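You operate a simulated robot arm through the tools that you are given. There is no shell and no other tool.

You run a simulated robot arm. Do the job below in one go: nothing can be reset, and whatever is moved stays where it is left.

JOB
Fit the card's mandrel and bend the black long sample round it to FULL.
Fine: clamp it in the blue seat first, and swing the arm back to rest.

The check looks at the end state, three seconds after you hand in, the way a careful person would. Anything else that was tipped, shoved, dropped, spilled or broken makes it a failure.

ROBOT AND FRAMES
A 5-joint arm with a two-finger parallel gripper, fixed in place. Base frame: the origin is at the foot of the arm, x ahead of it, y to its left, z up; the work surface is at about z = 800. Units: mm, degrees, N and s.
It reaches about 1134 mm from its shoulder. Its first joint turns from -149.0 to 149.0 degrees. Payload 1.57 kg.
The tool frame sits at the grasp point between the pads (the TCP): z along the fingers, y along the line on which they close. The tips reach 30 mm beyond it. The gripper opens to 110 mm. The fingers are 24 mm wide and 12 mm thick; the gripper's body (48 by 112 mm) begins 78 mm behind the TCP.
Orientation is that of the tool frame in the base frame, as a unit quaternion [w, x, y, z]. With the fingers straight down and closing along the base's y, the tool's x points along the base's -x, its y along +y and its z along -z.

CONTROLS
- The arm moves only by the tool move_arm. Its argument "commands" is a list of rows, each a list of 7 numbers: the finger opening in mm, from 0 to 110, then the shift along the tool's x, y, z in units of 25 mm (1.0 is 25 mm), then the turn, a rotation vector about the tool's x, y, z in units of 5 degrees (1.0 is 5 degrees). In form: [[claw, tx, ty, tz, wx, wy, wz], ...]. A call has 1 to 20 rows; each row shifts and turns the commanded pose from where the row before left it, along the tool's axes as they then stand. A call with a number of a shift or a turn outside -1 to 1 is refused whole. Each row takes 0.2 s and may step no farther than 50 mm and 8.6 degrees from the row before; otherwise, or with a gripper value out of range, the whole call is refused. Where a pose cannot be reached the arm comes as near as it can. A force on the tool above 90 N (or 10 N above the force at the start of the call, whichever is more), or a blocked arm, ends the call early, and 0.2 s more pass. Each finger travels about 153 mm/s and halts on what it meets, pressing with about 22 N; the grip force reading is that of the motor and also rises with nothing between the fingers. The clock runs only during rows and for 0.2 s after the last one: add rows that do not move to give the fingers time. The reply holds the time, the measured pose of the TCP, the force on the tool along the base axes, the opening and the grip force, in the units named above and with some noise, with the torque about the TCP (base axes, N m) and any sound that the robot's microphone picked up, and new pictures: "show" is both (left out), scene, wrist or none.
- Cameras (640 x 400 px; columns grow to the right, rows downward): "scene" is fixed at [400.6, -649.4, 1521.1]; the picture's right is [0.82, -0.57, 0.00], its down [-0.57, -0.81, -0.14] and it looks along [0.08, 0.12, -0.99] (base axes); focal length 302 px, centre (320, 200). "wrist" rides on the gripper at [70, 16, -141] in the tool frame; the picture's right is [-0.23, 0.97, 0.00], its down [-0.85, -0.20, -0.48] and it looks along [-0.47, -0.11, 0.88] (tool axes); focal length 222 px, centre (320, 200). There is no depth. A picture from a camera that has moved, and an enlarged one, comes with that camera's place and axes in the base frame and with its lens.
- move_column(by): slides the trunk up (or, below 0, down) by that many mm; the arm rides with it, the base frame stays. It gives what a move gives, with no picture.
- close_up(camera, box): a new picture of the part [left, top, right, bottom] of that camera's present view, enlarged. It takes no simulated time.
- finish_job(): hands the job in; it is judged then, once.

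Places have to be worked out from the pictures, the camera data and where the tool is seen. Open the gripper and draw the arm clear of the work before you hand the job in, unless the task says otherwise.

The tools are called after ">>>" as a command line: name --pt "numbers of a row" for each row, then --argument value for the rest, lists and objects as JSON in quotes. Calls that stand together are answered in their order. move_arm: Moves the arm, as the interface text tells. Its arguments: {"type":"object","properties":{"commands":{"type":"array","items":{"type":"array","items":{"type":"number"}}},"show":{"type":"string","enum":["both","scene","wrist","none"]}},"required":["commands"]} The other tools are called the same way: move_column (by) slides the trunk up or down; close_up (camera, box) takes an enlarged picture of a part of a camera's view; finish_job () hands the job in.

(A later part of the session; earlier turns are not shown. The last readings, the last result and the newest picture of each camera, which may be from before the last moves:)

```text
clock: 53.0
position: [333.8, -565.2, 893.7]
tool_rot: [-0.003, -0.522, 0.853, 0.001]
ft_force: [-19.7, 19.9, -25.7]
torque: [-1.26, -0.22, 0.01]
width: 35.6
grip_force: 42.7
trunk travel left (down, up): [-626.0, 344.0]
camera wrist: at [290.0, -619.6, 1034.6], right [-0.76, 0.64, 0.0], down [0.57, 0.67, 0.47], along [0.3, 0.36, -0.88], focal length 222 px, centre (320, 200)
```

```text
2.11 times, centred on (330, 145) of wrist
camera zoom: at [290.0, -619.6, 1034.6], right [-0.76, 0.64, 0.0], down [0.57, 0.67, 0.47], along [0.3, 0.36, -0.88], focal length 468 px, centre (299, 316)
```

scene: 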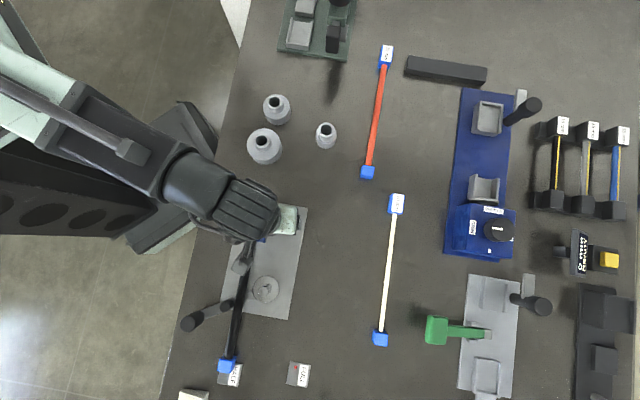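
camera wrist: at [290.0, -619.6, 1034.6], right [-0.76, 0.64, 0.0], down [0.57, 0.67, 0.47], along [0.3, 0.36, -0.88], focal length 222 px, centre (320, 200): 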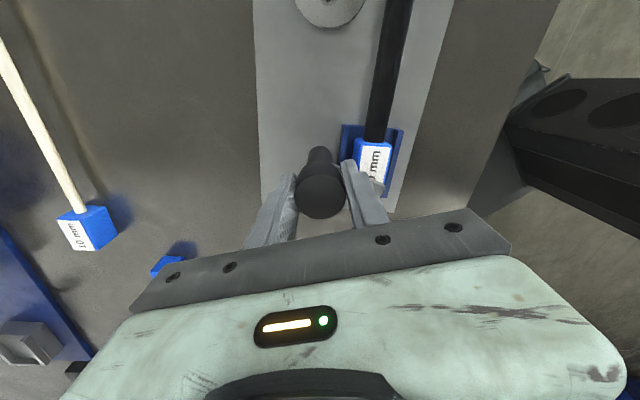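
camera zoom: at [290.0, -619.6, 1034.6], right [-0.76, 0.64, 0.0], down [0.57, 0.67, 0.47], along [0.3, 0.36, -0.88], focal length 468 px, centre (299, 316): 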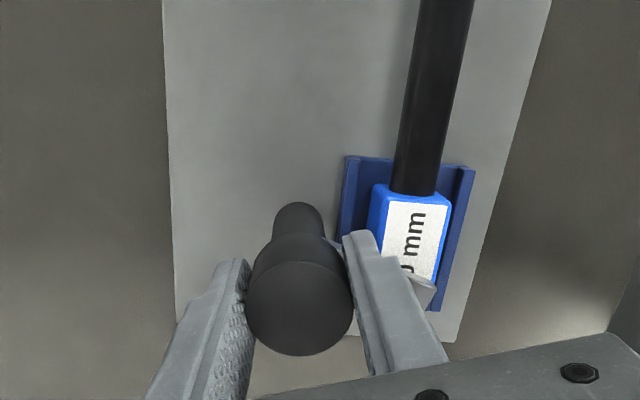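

The bar tip now lies over the block's rear part (about 120°). I relieve the side force a little and turn 14° more.

>>> move_arm --pt "28 -0.012 0.038 0 0 0 -0.7" --pt "28 0 0 0 0 0 -0.7" --pt "28 0 0 0 0 0 -0.7" --pt "28 0 0 0 0 0 -0.7" --pt "28 0 0 0 0 0 0" --show "wrist"

>>> close_up --camera "wrist" --box '[200, 50, 460, 240]'

```text
clock: 54.2
position: [334.5, -565.5, 893.7]
tool_rot: [-0.004, -0.623, 0.782, 0.001]
ft_force: [-10.8, 19.0, -20.3]
torque: [-0.2, -0.87, 0.02]
width: 35.5
grip_force: 42.4
trunk travel left (down, up): [-626.0, 344.0]
camera wrist: at [304.5, -629.2, 1034.5], right [-0.9, 0.44, 0.0], down [0.39, 0.79, 0.47], along [0.21, 0.43, -0.88], focal length 222 px, centre (320, 200)
```

wrist: 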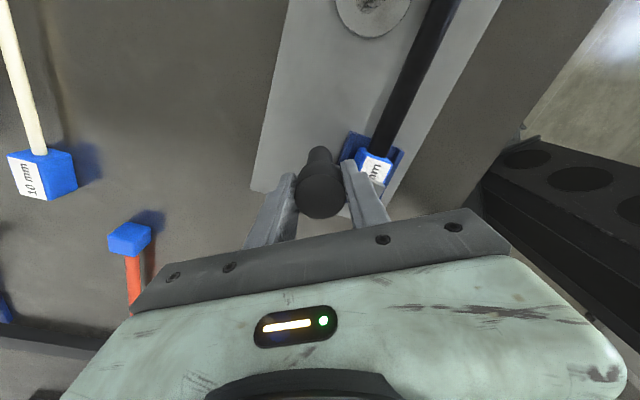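

```text
2.11 times, centred on (330, 145) of wrist
camera zoom: at [304.5, -629.2, 1034.5], right [-0.9, 0.44, 0.0], down [0.39, 0.79, 0.47], along [0.21, 0.43, -0.88], focal length 468 px, centre (299, 316)
```

zoom: 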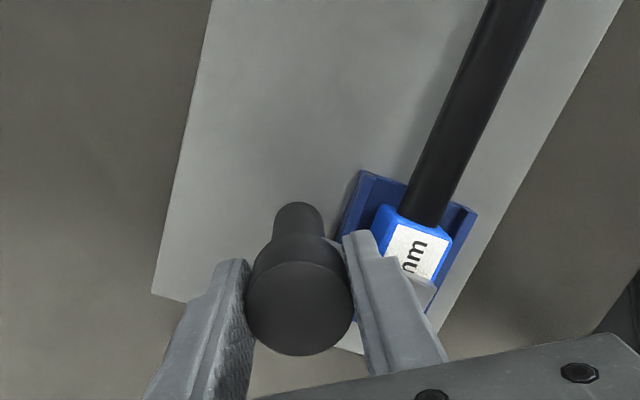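

I open the fingers a bit and look at where the bar ended.

>>> move_arm --pt "50 0 0 0 0 0 0" --pt "70 0 0 0 0 0 0" --pt "80 0 0 0 0 0 0" --show "wrist"

>>> close_up --camera "wrist" --box '[200, 50, 460, 240]'

```text
clock: 55.0
position: [334.2, -565.1, 893.4]
tool_rot: [-0.004, -0.622, 0.783, 0.001]
ft_force: [-0.3, -0.8, 0.8]
torque: [0.02, -0.02, -0.01]
width: 79.9
grip_force: 0.1
trunk travel left (down, up): [-626.0, 344.0]
camera wrist: at [304.7, -629.7, 1034.5], right [-0.9, 0.44, 0.0], down [0.39, 0.79, 0.47], along [0.21, 0.43, -0.88], focal length 222 px, centre (320, 200)
```

wrist: 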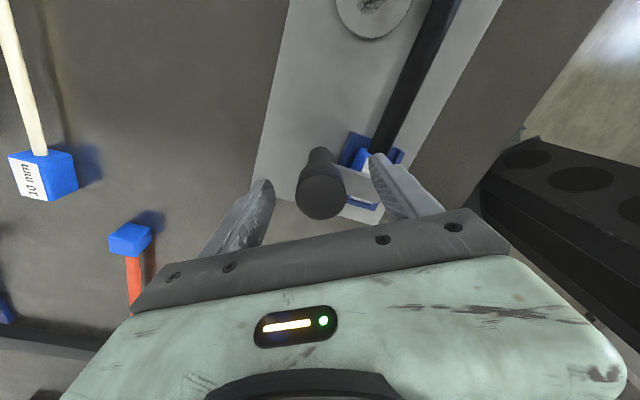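

```text
2.11 times, centred on (330, 145) of wrist
camera zoom: at [304.7, -629.7, 1034.5], right [-0.9, 0.44, 0.0], down [0.39, 0.79, 0.47], along [0.21, 0.43, -0.88], focal length 468 px, centre (299, 316)
```

zoom: 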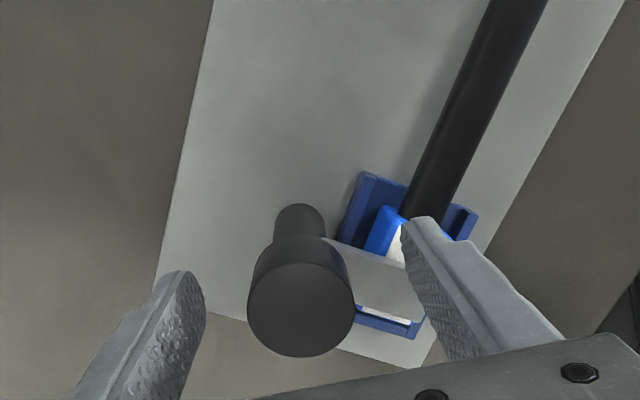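

The bar lies square across the block now (parallel to the seat's back wall). I raise clear of the knob and check it with the scene camera after moving off toward the big mandrel.

>>> move_column --by 70

>>> move_arm --pt "80 0 0 0 0.075 -0.057 0.8" --pt "80 0 0 0 0 0 0.8" --pt "80 0 0 0 0 0 0.8" --pt "80 0 0 0 0 0 0.8" --pt "80 0 0 0 0 0 0.8" --pt "80 0 0 0 0 0 0.8" --pt "80 0 0 0 0 0 0.8" --pt "80 0 0 0 0 0 0.8" --pt "80 0 0 0 0 0 0" --show "none"

```text
clock: 56.1
position: [335.3, -566.1, 963.1]
tool_rot: [-0.004, -0.622, 0.783, 0.0]
ft_force: [-0.6, -0.3, 0.3]
torque: [0.05, -0.02, 0.02]
width: 79.8
grip_force: 0.0
trunk travel left (down, up): [-696.0, 274.0]
```

```text
clock: 58.1
position: [333.7, -565.4, 962.1]
tool_rot: [0.001, -0.381, 0.924, 0.0]
ft_force: [-0.2, -0.1, 0.6]
torque: [-0.03, 0.0, 0.02]
width: 80.1
grip_force: 0.2
trunk travel left (down, up): [-696.0, 274.0]
```

Tilt is corrected and θ is back to 45°. I fly to above the big mandrel at about (423,-391).

>>> move_arm --pt "80 -0.93 0.304 0 0 0 0" --pt "80 -0.93 0.304 0 0 0 0" --pt "80 -0.93 0.304 0 0 0 0" --pt "80 -0.93 0.304 0 0 0 0" --pt "80 -0.93 0.304 0 0 0 0" --pt "80 -0.93 0.304 0 0 0 0" --pt "80 -0.93 0.304 0 0 0 0" --pt "80 -0.93 0.304 0 0 0 0" --pt "80 0 0 0 0 0 0" --show "both"

>>> close_up --camera "scene" --box '[215, 190, 305, 250]'

>>> close_up --camera "scene" --box '[175, 190, 315, 400]'

>>> close_up --camera "wrist" --box '[200, 0, 460, 240]'

```text
clock: 60.1
position: [422.7, -391.3, 962.5]
tool_rot: [0.002, -0.383, 0.924, -0.001]
ft_force: [-0.2, 0.4, 0.1]
torque: [0.01, -0.01, 0.0]
width: 79.9
grip_force: 0.0
trunk travel left (down, up): [-696.0, 274.0]
camera wrist: at [362.5, -429.0, 1103.9], right [-0.53, 0.85, 0.0], down [0.75, 0.46, 0.48], along [0.41, 0.25, -0.88], focal length 222 px, centre (320, 200)
```

scene: 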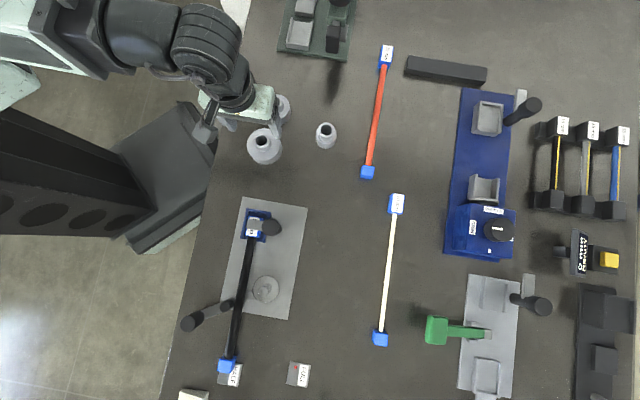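
wrist: 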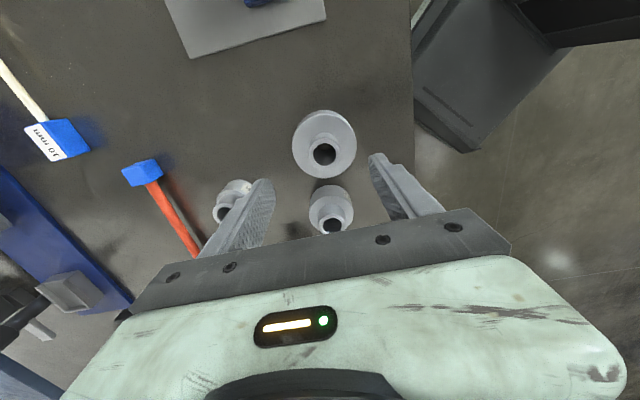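

```text
6.67 times, centred on (260, 220) of scene
camera zoom: at [400.6, -649.4, 1521.1], right [0.82, -0.57, 0.0], down [-0.57, -0.81, -0.14], along [0.08, 0.12, -0.99], focal length 2016 px, centre (720, 67)
```

zoom: 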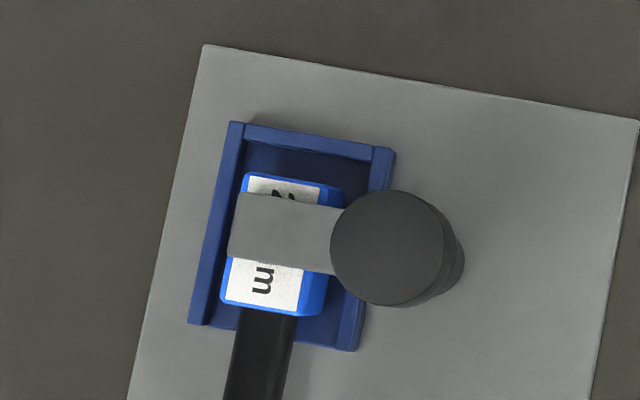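

```text
1.90 times, centred on (245, 295) of scene
camera zoom: at [400.6, -649.4, 1521.1], right [0.82, -0.57, 0.0], down [-0.57, -0.81, -0.14], along [0.08, 0.12, -0.99], focal length 576 px, centre (463, 19)
```

zoom: 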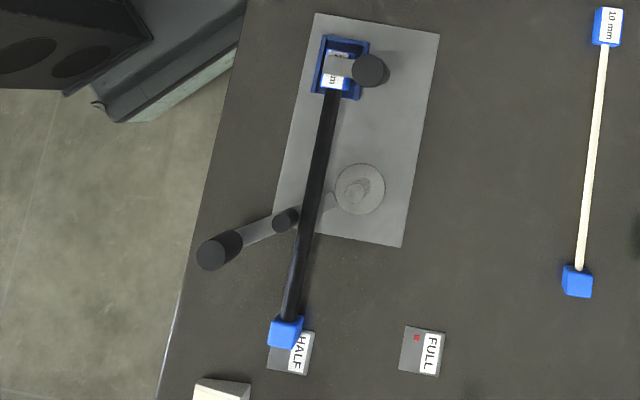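

```text
1.67 times, centred on (330, 120) of wrist
camera zoom: at [362.5, -429.0, 1103.9], right [-0.53, 0.85, 0.0], down [0.75, 0.46, 0.48], along [0.41, 0.25, -0.88], focal length 370 px, centre (303, 333)
```

zoom: 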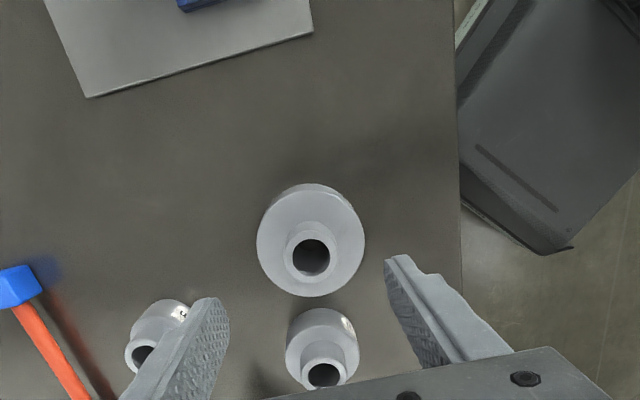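

The clamp bar now lies squarely across the block in the seat. I measure the big mandrel more precisely with close-ups.

>>> close_up --camera "wrist" --box '[280, 100, 370, 190]'

>>> close_up --camera "scene" --box '[240, 120, 290, 170]'

>>> close_up --camera "wrist" --box '[200, 170, 290, 240]'

```text
4.44 times, centred on (325, 145) of wrist
camera zoom: at [362.5, -429.0, 1103.9], right [-0.53, 0.85, 0.0], down [0.75, 0.46, 0.48], along [0.41, 0.25, -0.88], focal length 987 px, centre (298, 444)
```

zoom: 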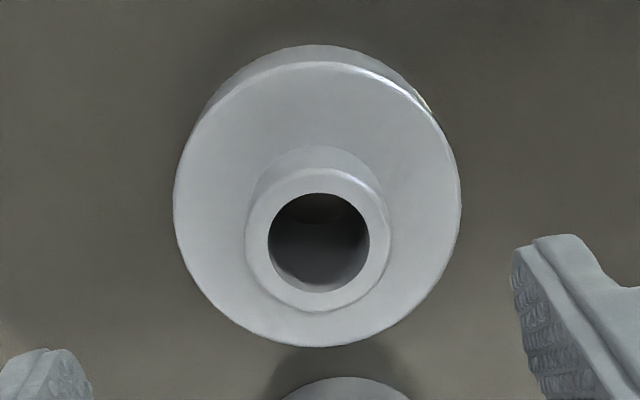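

```text
8.00 times, centred on (265, 145) of scene
camera zoom: at [400.6, -649.4, 1521.1], right [0.82, -0.57, 0.0], down [-0.57, -0.81, -0.14], along [0.08, 0.12, -0.99], focal length 2419 px, centre (760, 640)
```

zoom: 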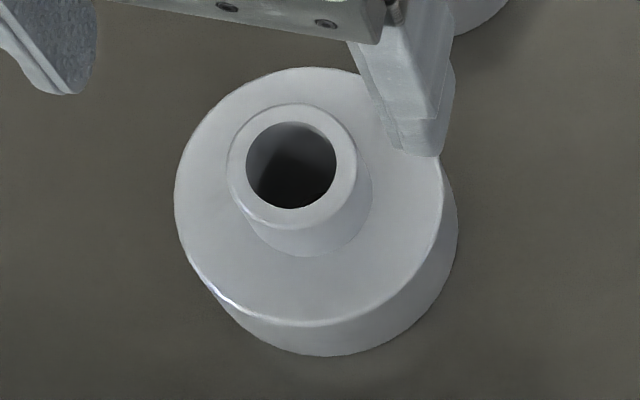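

```text
5.71 times, centred on (245, 205) of wrist
camera zoom: at [362.5, -429.0, 1103.9], right [-0.53, 0.85, 0.0], down [0.75, 0.46, 0.48], along [0.41, 0.25, -0.88], focal length 1269 px, centre (749, 171)
```

zoom: 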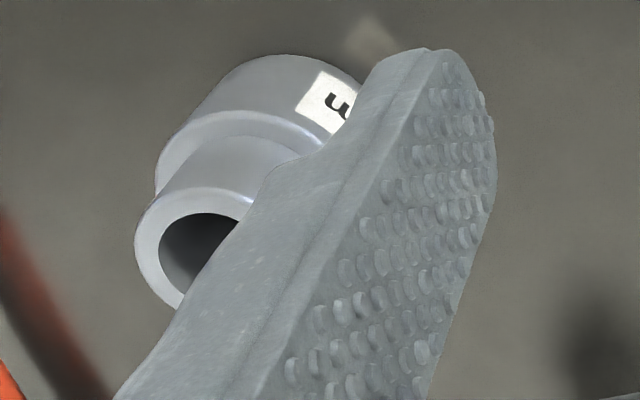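

The mandrel's axis is at (422.2,-386), Ø≈79 mm (matches 80), collar Ø37 at z 838–860, bore ≈26 mm. I centre over it and lower to just above the collar.

>>> move_arm --pt "72 -0.105 0.167 0 0 0 0" --pt "72 0 0 0 0 0 0" --show "none"

>>> move_column --by -65

>>> move_arm --pt "72 0 0 0 0 0 0" --show "wrist"

>>> close_up --camera "wrist" --box '[220, 70, 440, 230]'

>>> close_up --camera "scene" --box '[220, 90, 310, 170]'

```text
clock: 60.7
position: [421.7, -386.4, 963.0]
tool_rot: [0.001, -0.382, 0.924, -0.001]
ft_force: [0.4, 0.0, -0.6]
torque: [-0.02, -0.01, -0.02]
width: 72.0
grip_force: 0.0
trunk travel left (down, up): [-696.0, 274.0]
```

```text
clock: 61.7
position: [421.9, -386.7, 898.2]
tool_rot: [0.001, -0.382, 0.924, 0.0]
ft_force: [-0.4, 0.5, 0.1]
torque: [-0.03, 0.01, 0.04]
width: 72.2
grip_force: 0.0
trunk travel left (down, up): [-631.0, 339.0]
```

```text
clock: 62.1
position: [420.7, -386.6, 897.5]
tool_rot: [0.001, -0.382, 0.924, -0.001]
ft_force: [0.1, -0.4, 0.6]
torque: [-0.03, 0.03, -0.03]
width: 71.9
grip_force: 0.0
trunk travel left (down, up): [-631.0, 339.0]
camera wrist: at [361.2, -424.6, 1038.9], right [-0.53, 0.85, 0.0], down [0.75, 0.46, 0.48], along [0.41, 0.25, -0.88], focal length 222 px, centre (320, 200)
```

wrist: 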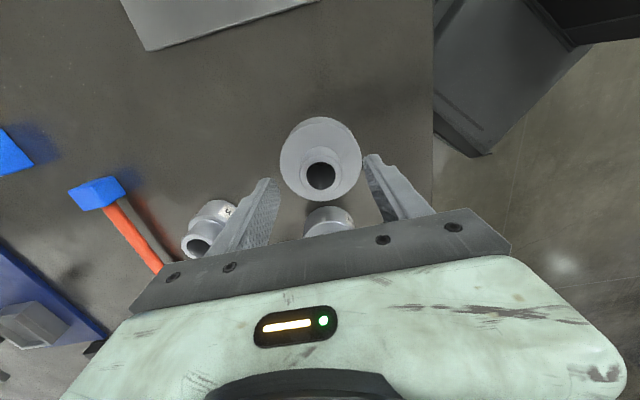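

```text
2.50 times, centred on (330, 150) of wrist
camera zoom: at [361.2, -424.6, 1038.9], right [-0.53, 0.85, 0.0], down [0.75, 0.46, 0.48], along [0.41, 0.25, -0.88], focal length 555 px, centre (295, 325)
```

zoom: 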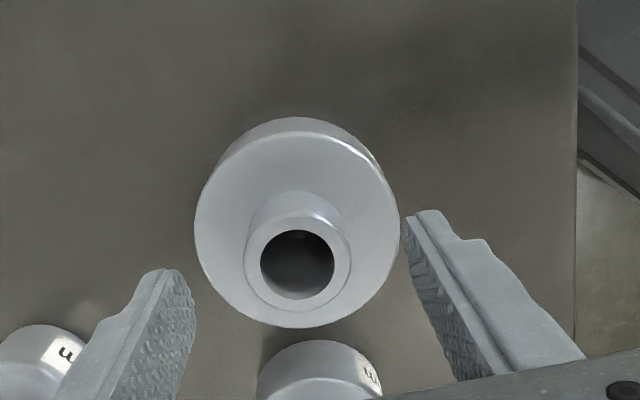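

```text
5.00 times, centred on (265, 130) of scene
camera zoom: at [400.6, -649.4, 1521.1], right [0.82, -0.57, 0.0], down [-0.57, -0.81, -0.14], along [0.08, 0.12, -0.99], focal length 1512 px, centre (595, 550)
```

zoom: 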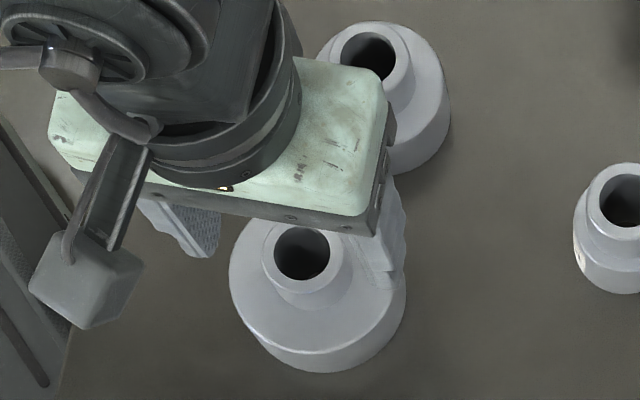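

Well aligned (collar at (423,-385.6), TCP (422,-386.4)). I lower 26 mm so the pads cover the collar, and close.

>>> move_column --by -26

>>> move_arm --pt "60 0.0 0.0 0 0 0 0" --pt "50 0 0 0 0 0 0" --pt "42 0 0 0 0 0 0" --pt "34 0 0 0 0 0 0" --pt "26 0 0 0 0 0 0" --pt "26 0 0 0 0 0 0" --pt "26 0 0 0 0 0 0" --show "wrist"

>>> close_up --camera "wrist" --box '[220, 70, 440, 230]'

```text
clock: 62.9
position: [422.2, -388.0, 873.3]
tool_rot: [0.001, -0.382, 0.924, 0.0]
ft_force: [0.0, -0.7, 0.3]
torque: [0.0, 0.02, 0.01]
width: 72.4
grip_force: 0.0
trunk travel left (down, up): [-605.0, 365.0]
```

```text
clock: 64.5
position: [420.1, -387.3, 872.1]
tool_rot: [0.001, -0.382, 0.924, 0.0]
ft_force: [-1.4, 1.4, 1.4]
torque: [0.16, 0.17, -0.01]
width: 43.5
grip_force: 22.3
trunk travel left (down, up): [-605.0, 365.0]
camera wrist: at [361.1, -424.5, 1013.0], right [-0.53, 0.85, 0.0], down [0.75, 0.46, 0.48], along [0.41, 0.25, -0.88], focal length 222 px, centre (320, 200)
```

wrist: 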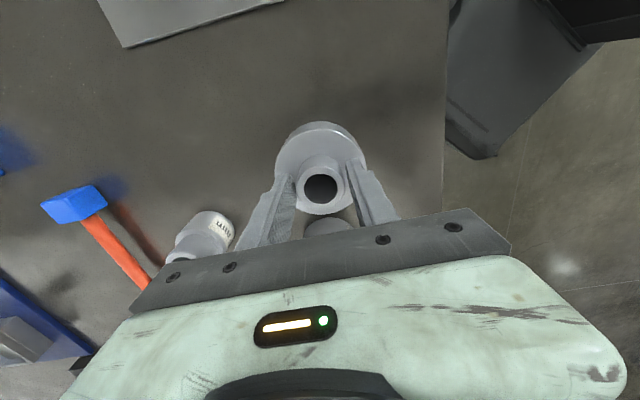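

```text
2.50 times, centred on (330, 150) of wrist
camera zoom: at [361.1, -424.5, 1013.0], right [-0.53, 0.85, 0.0], down [0.75, 0.46, 0.48], along [0.41, 0.25, -0.88], focal length 555 px, centre (295, 325)
```

zoom: 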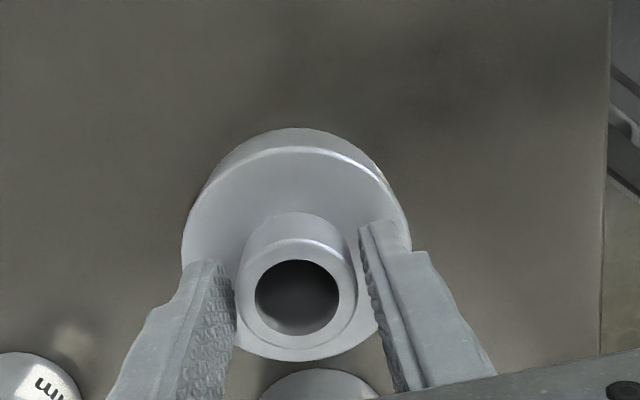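

The fingers stopped at 43.5 mm although the collar measures about 37 mm: the tips seem to touch the flare at the collar's base. I open slightly, raise 5 mm and close again.

>>> move_arm --pt "60 0 0 0 0 0 0" --pt "60 0 0 0 0 0 0" --show "none"

>>> move_column --by 5

>>> move_arm --pt "50 0 0 0 0 0 0" --pt "42 0 0 0 0 0 0" --pt "34 0 0 0 0 0 0" --pt "26 0 0 0 0 0 0" --pt "26 0 0 0 0 0 0" --pt "26 0 0 0 0 0 0" --show "wrist"

>>> close_up --camera "wrist" --box '[220, 70, 440, 230]'

```text
clock: 65.1
position: [422.3, -386.4, 872.3]
tool_rot: [0.001, -0.382, 0.924, -0.001]
ft_force: [-0.6, -0.3, 0.0]
torque: [-0.02, 0.0, -0.02]
width: 59.6
grip_force: 0.1
trunk travel left (down, up): [-605.0, 365.0]
```

```text
clock: 65.6
position: [421.6, -386.3, 876.7]
tool_rot: [0.001, -0.381, 0.924, 0.0]
ft_force: [0.4, -0.1, 0.3]
torque: [0.02, 0.01, 0.01]
width: 59.9
grip_force: 0.0
trunk travel left (down, up): [-610.0, 360.0]
```

```text
clock: 67.0
position: [421.7, -386.7, 877.0]
tool_rot: [0.002, -0.381, 0.924, 0.0]
ft_force: [0.5, 0.5, 1.2]
torque: [0.09, 0.08, -0.02]
width: 43.3
grip_force: 21.9
trunk travel left (down, up): [-610.0, 360.0]
camera wrist: at [361.2, -424.6, 1017.9], right [-0.53, 0.85, 0.0], down [0.75, 0.46, 0.48], along [0.41, 0.25, -0.88], focal length 222 px, centre (320, 200)
```

wrist: 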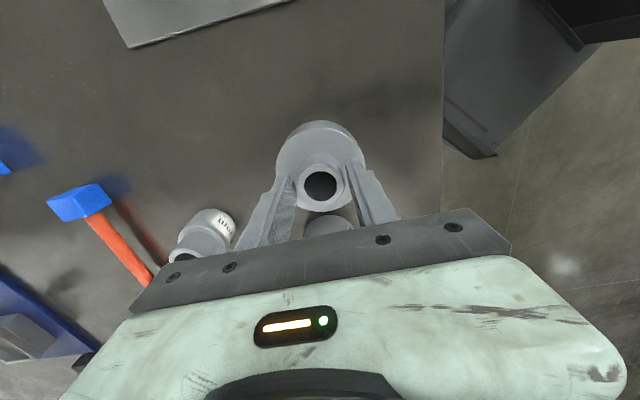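

```text
2.50 times, centred on (330, 150) of wrist
camera zoom: at [361.2, -424.6, 1017.9], right [-0.53, 0.85, 0.0], down [0.75, 0.46, 0.48], along [0.41, 0.25, -0.88], focal length 555 px, centre (295, 325)
```

zoom: 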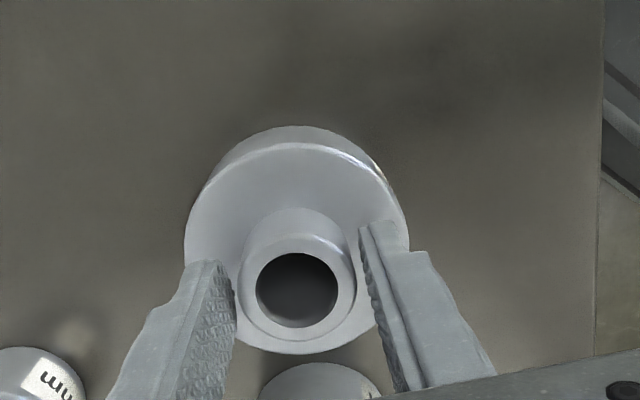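

Same 43.3 mm again with full grip force, so the collar is effectively that wide; it is held. I lift 10 mm to check.

>>> move_column --by 12

>>> move_arm --pt "26 0 0 0 0 0 0" --pt "26 0 0 0 0 0 0" --show "both"

>>> close_up --camera "scene" --box '[220, 90, 310, 170]'

>>> close_up --camera "wrist" --box '[220, 70, 440, 230]'

```text
clock: 67.6
position: [420.8, -386.1, 888.0]
tool_rot: [0.001, -0.381, 0.924, -0.001]
ft_force: [0.1, -0.5, -2.3]
torque: [0.0, 0.04, -0.02]
width: 43.4
grip_force: 21.9
trunk travel left (down, up): [-622.0, 348.0]
```

```text
clock: 68.2
position: [420.7, -386.1, 889.3]
tool_rot: [0.001, -0.383, 0.924, 0.0]
ft_force: [-0.2, -0.1, -2.8]
torque: [-0.01, -0.02, -0.02]
width: 43.6
grip_force: 22.5
trunk travel left (down, up): [-622.0, 348.0]
camera wrist: at [361.3, -424.7, 1029.8], right [-0.53, 0.85, 0.0], down [0.75, 0.46, 0.48], along [0.41, 0.25, -0.88], focal length 222 px, centre (320, 200)
```

scene: 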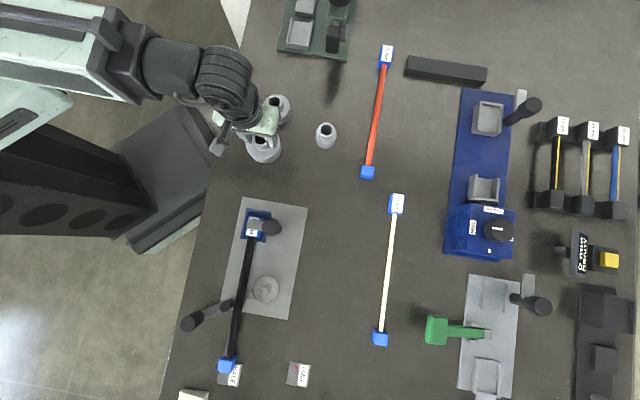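
wrist: 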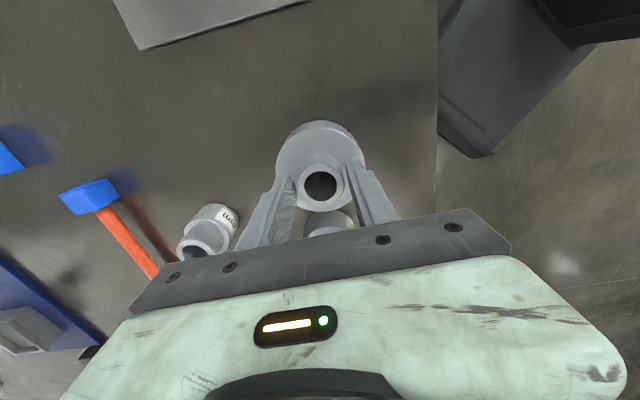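

```text
5.00 times, centred on (265, 130) of scene
camera zoom: at [400.6, -649.4, 1521.1], right [0.82, -0.57, 0.0], down [-0.57, -0.81, -0.14], along [0.08, 0.12, -0.99], focal length 1512 px, centre (595, 550)
```

zoom: 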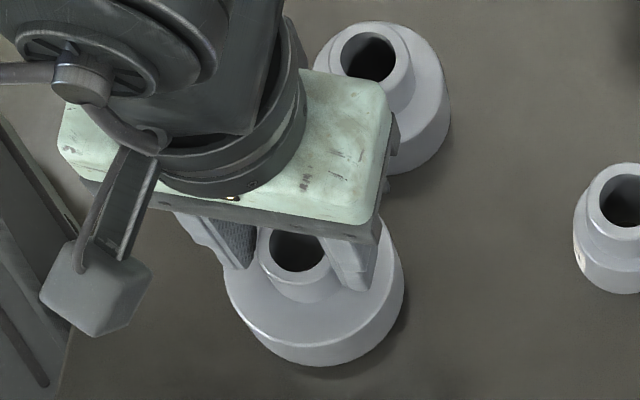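

```text
2.50 times, centred on (330, 150) of wrist
camera zoom: at [361.3, -424.7, 1029.8], right [-0.53, 0.85, 0.0], down [0.75, 0.46, 0.48], along [0.41, 0.25, -0.88], focal length 555 px, centre (295, 325)
```

zoom: 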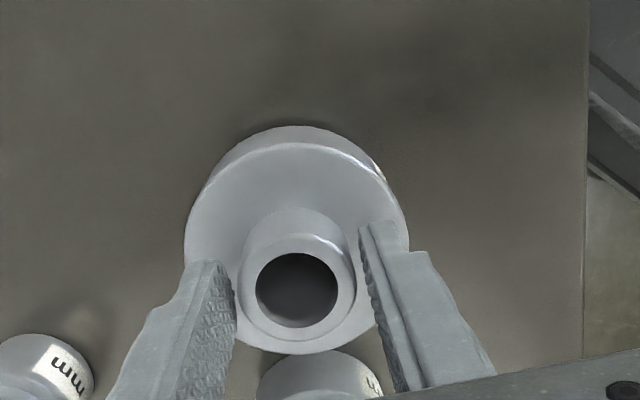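

Held firmly (≈2.8 N). I lift it so its bottom clears the knob, carry it above the pin, and then spin it so its label faces the scene camera.

>>> move_column --by 106

>>> move_arm --pt "26 0.933 -0.1976 0 0 0 0" --pt "26 0.933 -0.1976 0 0 0 0" --pt "26 0.933 -0.1976 0 0 0 0" --pt "26 0.933 -0.1976 0 0 0 0" --pt "26 0.933 -0.1976 0 0 0 0" --pt "26 0.933 -0.1976 0 0 0 0" --pt "26 0.933 -0.1976 0 0 0 0" --pt "26 0.933 -0.1976 0 0 0 0" --pt "26 0.933 -0.1976 0 0 0 0" --pt "26 0.933 -0.1976 0 0 0 0" --pt "26 0.933 -0.1976 0 0 0 0" --pt "26 0.933 -0.1976 0 0 0 0" --pt "26 0.933 -0.1976 0 0 0 0" --pt "26 0.933 -0.1976 0 0 0 0" --pt "26 0 0 0 0 0 0" --show "none"

>>> move_arm --pt "26 0 0 0 0 0 1" --pt "26 0 0 0 0 0 1" --pt "26 0 0 0 0 0 1" --pt "26 0 0 0 0 0 1" --pt "26 0 0 0 0 0 1" --pt "26 0 0 0 0 0 1" --pt "26 0 0 0 0 0 1" --pt "26 0 0 0 0 0 1" --pt "26 0 0 0 0 0 1" --pt "26 0 0 0 0 0 1" --pt "26 0 0 0 0 0 1" --pt "26 0 0 0 0 0 1" --pt "26 0 0 0 0 0 0" --show "both"

>>> close_up --camera "scene" --box '[200, 240, 320, 340]'

```text
clock: 69.6
position: [422.0, -387.1, 994.7]
tool_rot: [0.001, -0.382, 0.924, 0.0]
ft_force: [-0.3, 0.6, -2.4]
torque: [-0.02, 0.03, -0.03]
width: 43.6
grip_force: 21.8
trunk travel left (down, up): [-728.0, 242.0]
```

```text
clock: 72.8
position: [239.2, -667.2, 996.4]
tool_rot: [0.002, -0.382, 0.924, 0.0]
ft_force: [0.0, -0.2, -3.0]
torque: [0.03, -0.01, 0.01]
width: 43.3
grip_force: 21.9
trunk travel left (down, up): [-728.0, 242.0]
```

```text
clock: 75.6
position: [240.2, -666.5, 995.4]
tool_rot: [0.001, 0.131, 0.991, -0.001]
ft_force: [0.4, -0.4, -2.3]
torque: [-0.02, 0.01, 0.03]
width: 43.4
grip_force: 21.9
trunk travel left (down, up): [-728.0, 242.0]
camera wrist: at [176.5, -632.2, 1135.8], right [0.47, 0.88, 0.0], down [0.77, -0.42, 0.48], along [0.42, -0.23, -0.88], focal length 222 px, centre (320, 200)
```

scene: 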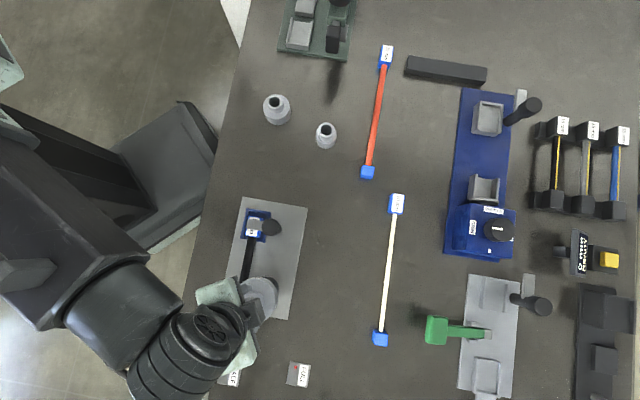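
wrist: 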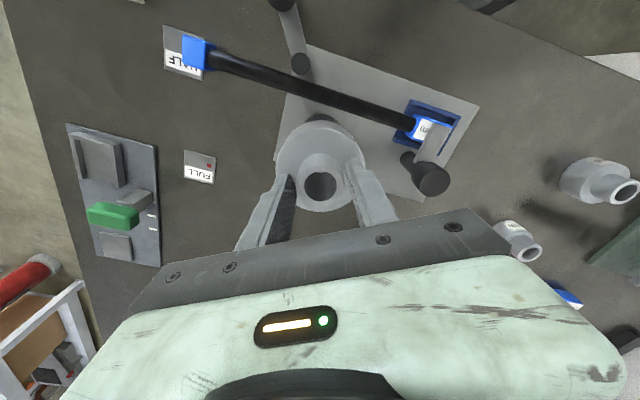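

```text
4.00 times, centred on (260, 290) of scene
camera zoom: at [400.6, -649.4, 1521.1], right [0.82, -0.57, 0.0], down [-0.57, -0.81, -0.14], along [0.08, 0.12, -0.99], focal length 1210 px, centre (560, -160)
```

zoom: 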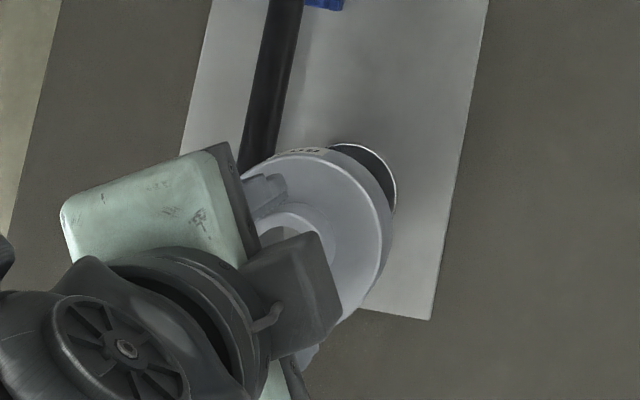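

The label's edge just appears at the top; I spin another 45° to bring it round to the camera.

>>> move_arm --pt "26 0 0 0 0 0 1" --pt "26 0 0 0 0 0 1" --pt "26 0 0 0 0 0 1" --pt "26 0 0 0 0 0 1" --pt "26 0 0 0 0 0 1" --pt "26 0 0 0 0 0 1" --pt "26 0 0 0 0 0 1" --pt "26 0 0 0 0 0 1" --pt "26 0 0 0 0 0 0" --show "scene"

>>> close_up --camera "scene" --box '[230, 255, 310, 315]'

>>> close_up --camera "wrist" --box '[220, 80, 440, 230]'

```text
clock: 77.6
position: [240.1, -665.7, 994.7]
tool_rot: [0.001, 0.463, 0.886, 0.001]
ft_force: [-1.0, 0.3, -2.1]
torque: [0.05, 0.02, 0.0]
width: 43.3
grip_force: 22.0
trunk travel left (down, up): [-728.0, 242.0]
```

scene: 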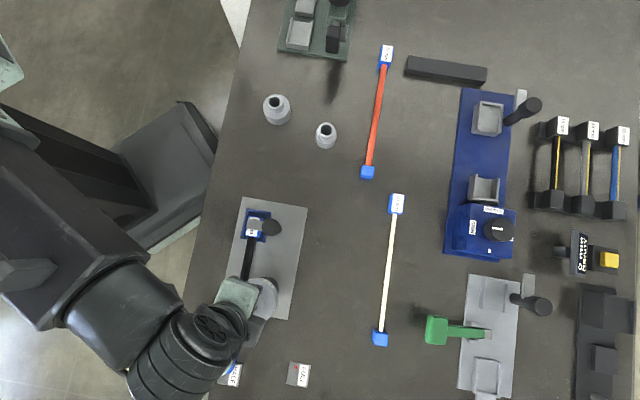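

```text
6.67 times, centred on (270, 285) of scene
camera zoom: at [400.6, -649.4, 1521.1], right [0.82, -0.57, 0.0], down [-0.57, -0.81, -0.14], along [0.08, 0.12, -0.99], focal length 2016 px, centre (653, -367)
```

zoom: 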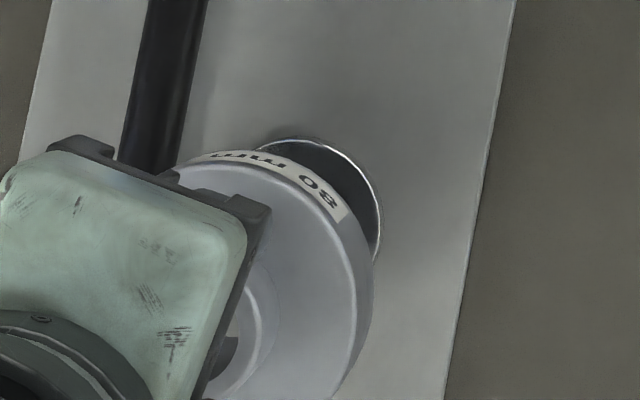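

```text
2.67 times, centred on (330, 155) of wrist
camera zoom: at [213.2, -599.7, 1135.8], right [0.93, 0.37, 0.0], down [0.32, -0.82, 0.48], along [0.18, -0.44, -0.88], focal length 592 px, centre (293, 320)
```

zoom: 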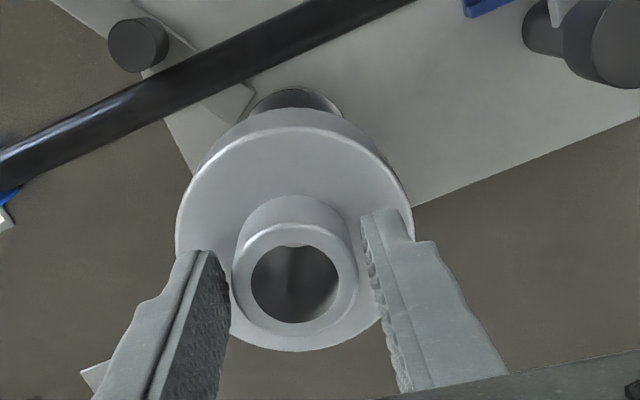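

The label reads "80 mm" – the right mandrel. I set the spin to θ=-45°, correct the position by about a millimetre to put the bore over the pin, and lower to just above the pin top.

>>> move_arm --pt "26 0 0 0 0 0 -0.7" --pt "26 0 0 0 0 0 -0.7" --pt "26 0 0 0 0 0 -0.64" --pt "26 0.037 0.031 0 0 0 0" --pt "26 0 0 0 0 0 0" --show "none"

>>> move_column --by -62

>>> move_arm --pt "26 0 0 0 0 0 0" --show "both"

>>> close_up --camera "wrist" --box '[220, 60, 440, 230]'

>>> close_up --camera "scene" --box '[220, 250, 310, 320]'

```text
clock: 78.8
position: [238.8, -663.6, 995.0]
tool_rot: [0.001, 0.381, 0.925, 0.001]
ft_force: [0.1, 0.0, -2.5]
torque: [0.02, 0.0, -0.01]
width: 43.7
grip_force: 22.5
trunk travel left (down, up): [-728.0, 242.0]
```

```text
clock: 79.8
position: [239.6, -665.0, 933.8]
tool_rot: [0.0, 0.382, 0.924, 0.001]
ft_force: [0.3, 0.9, -2.7]
torque: [-0.01, -0.02, -0.04]
width: 43.6
grip_force: 22.3
trunk travel left (down, up): [-666.0, 304.0]
```

```text
clock: 80.2
position: [239.7, -664.7, 933.4]
tool_rot: [0.001, 0.381, 0.924, 0.001]
ft_force: [0.3, 0.0, -3.0]
torque: [0.02, -0.04, -0.02]
width: 43.3
grip_force: 22.3
trunk travel left (down, up): [-666.0, 304.0]
camera wrist: at [201.8, -604.0, 1073.8], right [0.85, 0.53, 0.0], down [0.46, -0.74, 0.48], along [0.26, -0.41, -0.88], focal length 222 px, centre (320, 200)
```

scene: 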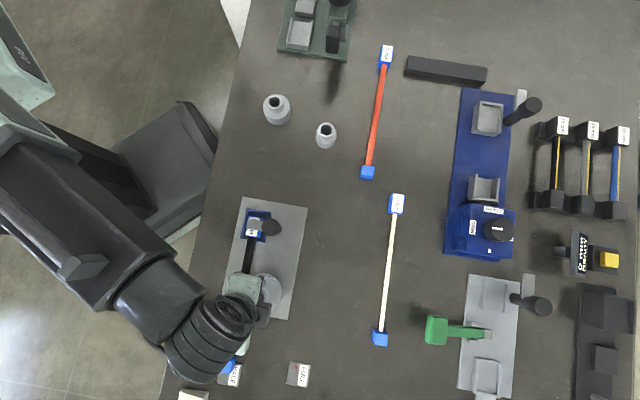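
wrist: 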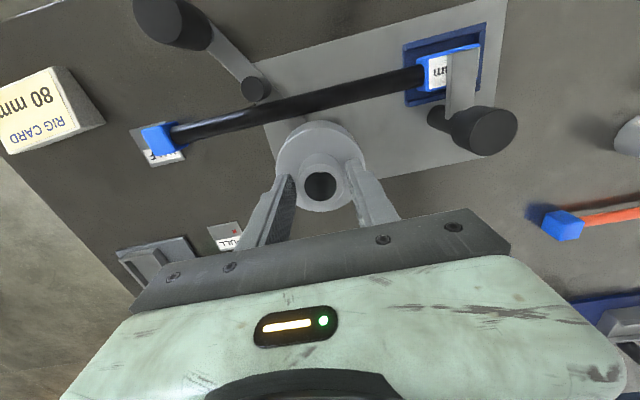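

```text
2.35 times, centred on (330, 145) of wrist
camera zoom: at [201.8, -604.0, 1073.8], right [0.85, 0.53, 0.0], down [0.46, -0.74, 0.48], along [0.26, -0.41, -0.88], focal length 523 px, centre (296, 329)
```

zoom: 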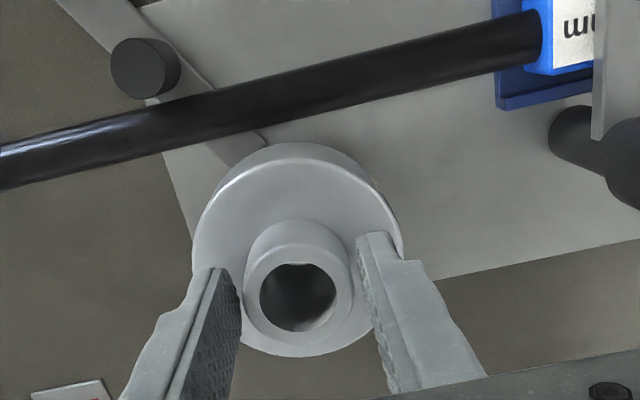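

```text
5.71 times, centred on (265, 285) of scene
camera zoom: at [400.6, -649.4, 1521.1], right [0.82, -0.57, 0.0], down [-0.57, -0.81, -0.14], along [0.08, 0.12, -0.99], focal length 1728 px, centre (634, -286)
```

zoom: 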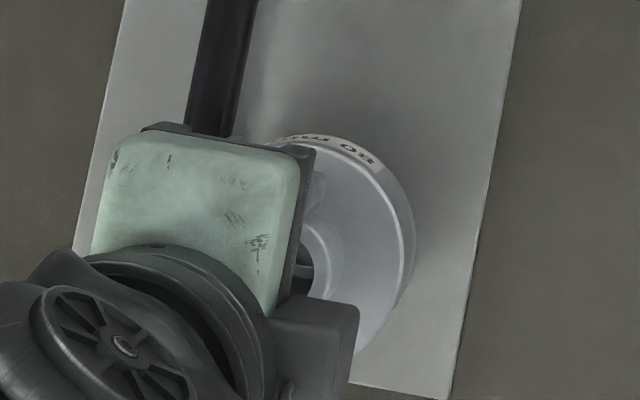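

Hovering about 7 mm above the pin. I lower in small steps and watch the force for pin contact.

>>> move_column --by -6

>>> move_column --by -3

>>> move_column --by -3

```text
clock: 80.8
position: [240.3, -665.0, 927.1]
tool_rot: [0.0, 0.382, 0.924, 0.001]
ft_force: [-0.1, 0.9, -2.3]
torque: [0.01, 0.0, -0.03]
width: 43.5
grip_force: 21.6
trunk travel left (down, up): [-660.0, 310.0]
```

```text
clock: 81.3
position: [239.5, -664.8, 924.5]
tool_rot: [0.001, 0.382, 0.924, 0.0]
ft_force: [0.0, 0.4, -2.9]
torque: [0.02, -0.01, -0.01]
width: 43.7
grip_force: 22.5
trunk travel left (down, up): [-657.0, 313.0]
```

```text
clock: 81.8
position: [238.0, -664.9, 921.2]
tool_rot: [0.001, 0.382, 0.924, 0.001]
ft_force: [-0.1, -0.4, -2.9]
torque: [0.05, 0.03, -0.03]
width: 43.7
grip_force: 21.7
trunk travel left (down, up): [-654.0, 316.0]
```

No contact although the bottom is now ~5 mm below the pin top, so the pin is entering the bore. I continue down carefully.

>>> move_column --by -4

>>> move_column --by -4

>>> move_column --by -4

```text
clock: 82.3
position: [240.2, -664.4, 917.8]
tool_rot: [0.001, 0.382, 0.924, 0.001]
ft_force: [-0.4, -0.2, -3.2]
torque: [0.01, 0.0, 0.03]
width: 43.4
grip_force: 22.2
trunk travel left (down, up): [-650.0, 320.0]
```

```text
clock: 82.8
position: [239.0, -664.8, 912.8]
tool_rot: [0.001, 0.382, 0.924, -0.001]
ft_force: [0.4, -0.9, -3.1]
torque: [0.03, 0.0, -0.02]
width: 43.4
grip_force: 21.9
trunk travel left (down, up): [-646.0, 324.0]
```

```text
clock: 83.4
position: [239.4, -664.8, 909.3]
tool_rot: [0.002, 0.381, 0.924, 0.0]
ft_force: [-0.1, -0.2, -3.2]
torque: [-0.03, 0.01, 0.05]
width: 43.4
grip_force: 21.6
trunk travel left (down, up): [-642.0, 328.0]
```

Still free: the mandrel slides past the rod without force. I continue toward the disc (expected TCP ≈888).

>>> move_column --by -8

>>> move_column --by -8

>>> move_column --by -3

>>> move_arm --pt "26 0 0 0 0 0 0" --show "wrist"

>>> close_up --camera "wrist" --box '[220, 40, 440, 230]'

```text
clock: 84.0
position: [239.3, -664.8, 901.3]
tool_rot: [0.001, 0.383, 0.924, 0.0]
ft_force: [-0.1, -0.5, -2.7]
torque: [0.0, 0.02, -0.01]
width: 43.5
grip_force: 22.0
trunk travel left (down, up): [-634.0, 336.0]
```

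```text
clock: 84.5
position: [239.2, -664.4, 893.5]
tool_rot: [0.001, 0.382, 0.924, 0.0]
ft_force: [0.1, 0.6, -0.4]
torque: [0.0, 0.07, 0.0]
width: 43.6
grip_force: 22.6
trunk travel left (down, up): [-626.0, 344.0]
```

```text
clock: 85.0
position: [239.4, -663.7, 891.0]
tool_rot: [0.002, 0.382, 0.924, 0.001]
ft_force: [1.2, 1.7, 7.6]
torque: [0.01, 0.17, -0.01]
width: 43.5
grip_force: 21.9
trunk travel left (down, up): [-623.0, 347.0]
```

```text
clock: 85.4
position: [237.6, -662.9, 890.4]
tool_rot: [0.002, 0.382, 0.924, 0.001]
ft_force: [0.1, 4.2, 6.0]
torque: [0.04, 0.12, -0.05]
width: 43.4
grip_force: 21.9
trunk travel left (down, up): [-623.0, 347.0]
camera wrist: at [201.6, -603.1, 1031.3], right [0.85, 0.53, 0.0], down [0.46, -0.74, 0.48], along [0.26, -0.41, -0.88], focal length 222 px, centre (320, 200)
```

wrist: 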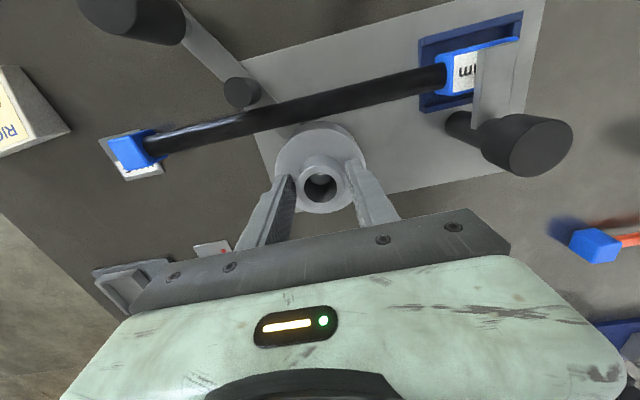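

```text
2.11 times, centred on (330, 135) of wrist
camera zoom: at [201.6, -603.1, 1031.3], right [0.85, 0.53, 0.0], down [0.46, -0.74, 0.48], along [0.26, -0.41, -0.88], focal length 468 px, centre (299, 337)
```

zoom: 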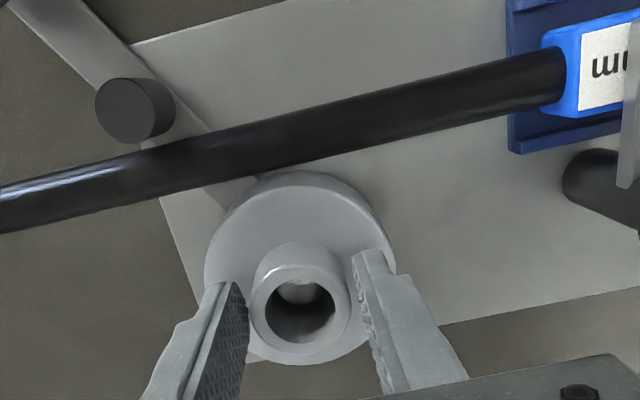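

The mandrel has landed (lift force ≈9 N, pin visible inside the bore). I open and raise the gripper.

>>> move_arm --pt "50 0 0 0 0 0 0" --pt "60 0 0 0 0 0 0" --pt "72 0 0 0 0 0 0" --pt "72 0 0 0 0 0 0" --show "none"

>>> move_column --by 80

>>> move_arm --pt "72 0 0 0 0 0 0" --show "both"

>>> close_up --camera "wrist" --box '[180, 20, 480, 220]'

>>> close_up --camera "wrist" --box '[270, 100, 370, 190]'

```text
clock: 86.4
position: [239.1, -664.1, 890.2]
tool_rot: [0.001, 0.382, 0.924, 0.001]
ft_force: [0.1, 1.1, 0.6]
torque: [0.0, 0.01, -0.01]
width: 72.0
grip_force: 0.0
trunk travel left (down, up): [-623.0, 347.0]
```

```text
clock: 87.6
position: [239.7, -665.6, 970.1]
tool_rot: [0.001, 0.382, 0.924, 0.0]
ft_force: [0.2, 0.0, -0.4]
torque: [0.01, -0.04, 0.0]
width: 72.3
grip_force: 0.1
trunk travel left (down, up): [-703.0, 267.0]
```

```text
clock: 88.0
position: [239.5, -664.8, 970.8]
tool_rot: [0.002, 0.381, 0.924, 0.0]
ft_force: [-0.7, 0.0, 1.1]
torque: [0.02, 0.01, 0.0]
width: 71.9
grip_force: 0.0
trunk travel left (down, up): [-703.0, 267.0]
camera wrist: at [201.8, -603.8, 1110.9], right [0.85, 0.53, 0.0], down [0.46, -0.74, 0.48], along [0.26, -0.41, -0.88], focal length 222 px, centre (320, 200)
```

scene: 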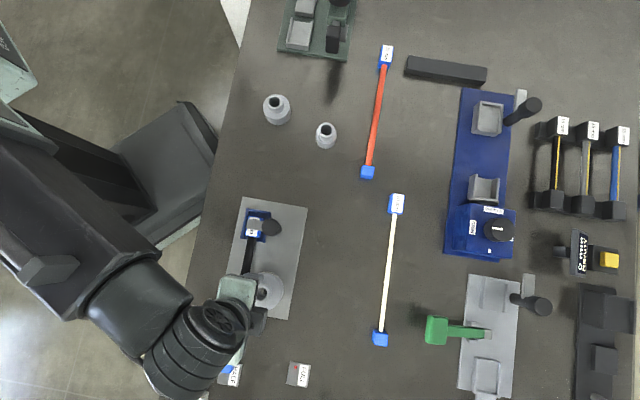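
wrist: 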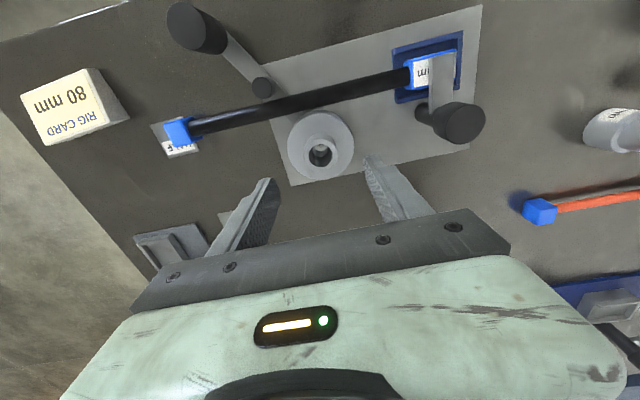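

```text
2.00 times, centred on (330, 120) of wrist
camera zoom: at [201.8, -603.8, 1110.9], right [0.85, 0.53, 0.0], down [0.46, -0.74, 0.48], along [0.26, -0.41, -0.88], focal length 444 px, centre (300, 360)
```

zoom: 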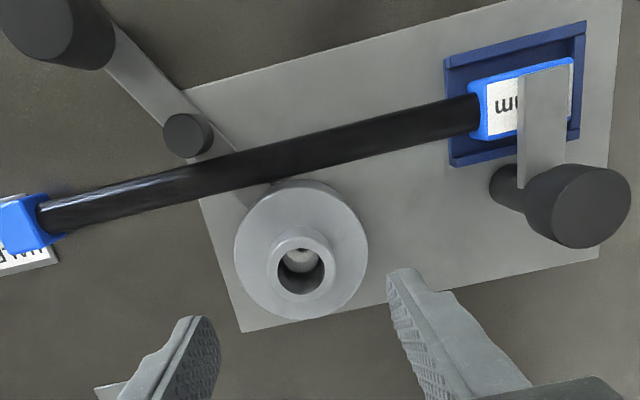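

```text
4.44 times, centred on (320, 145) of wrist
camera zoom: at [201.8, -603.8, 1110.9], right [0.85, 0.53, 0.0], down [0.46, -0.74, 0.48], along [0.26, -0.41, -0.88], focal length 987 px, centre (320, 444)
```

zoom: 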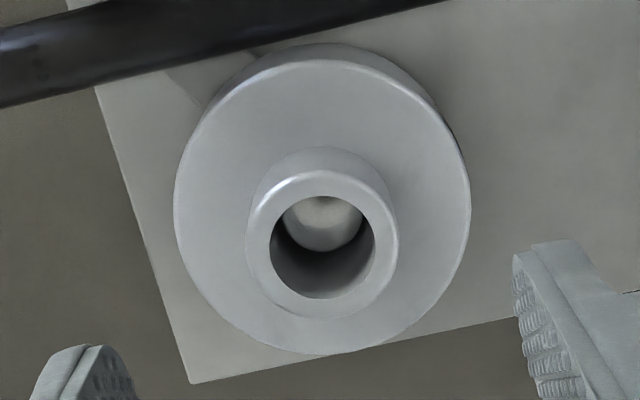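

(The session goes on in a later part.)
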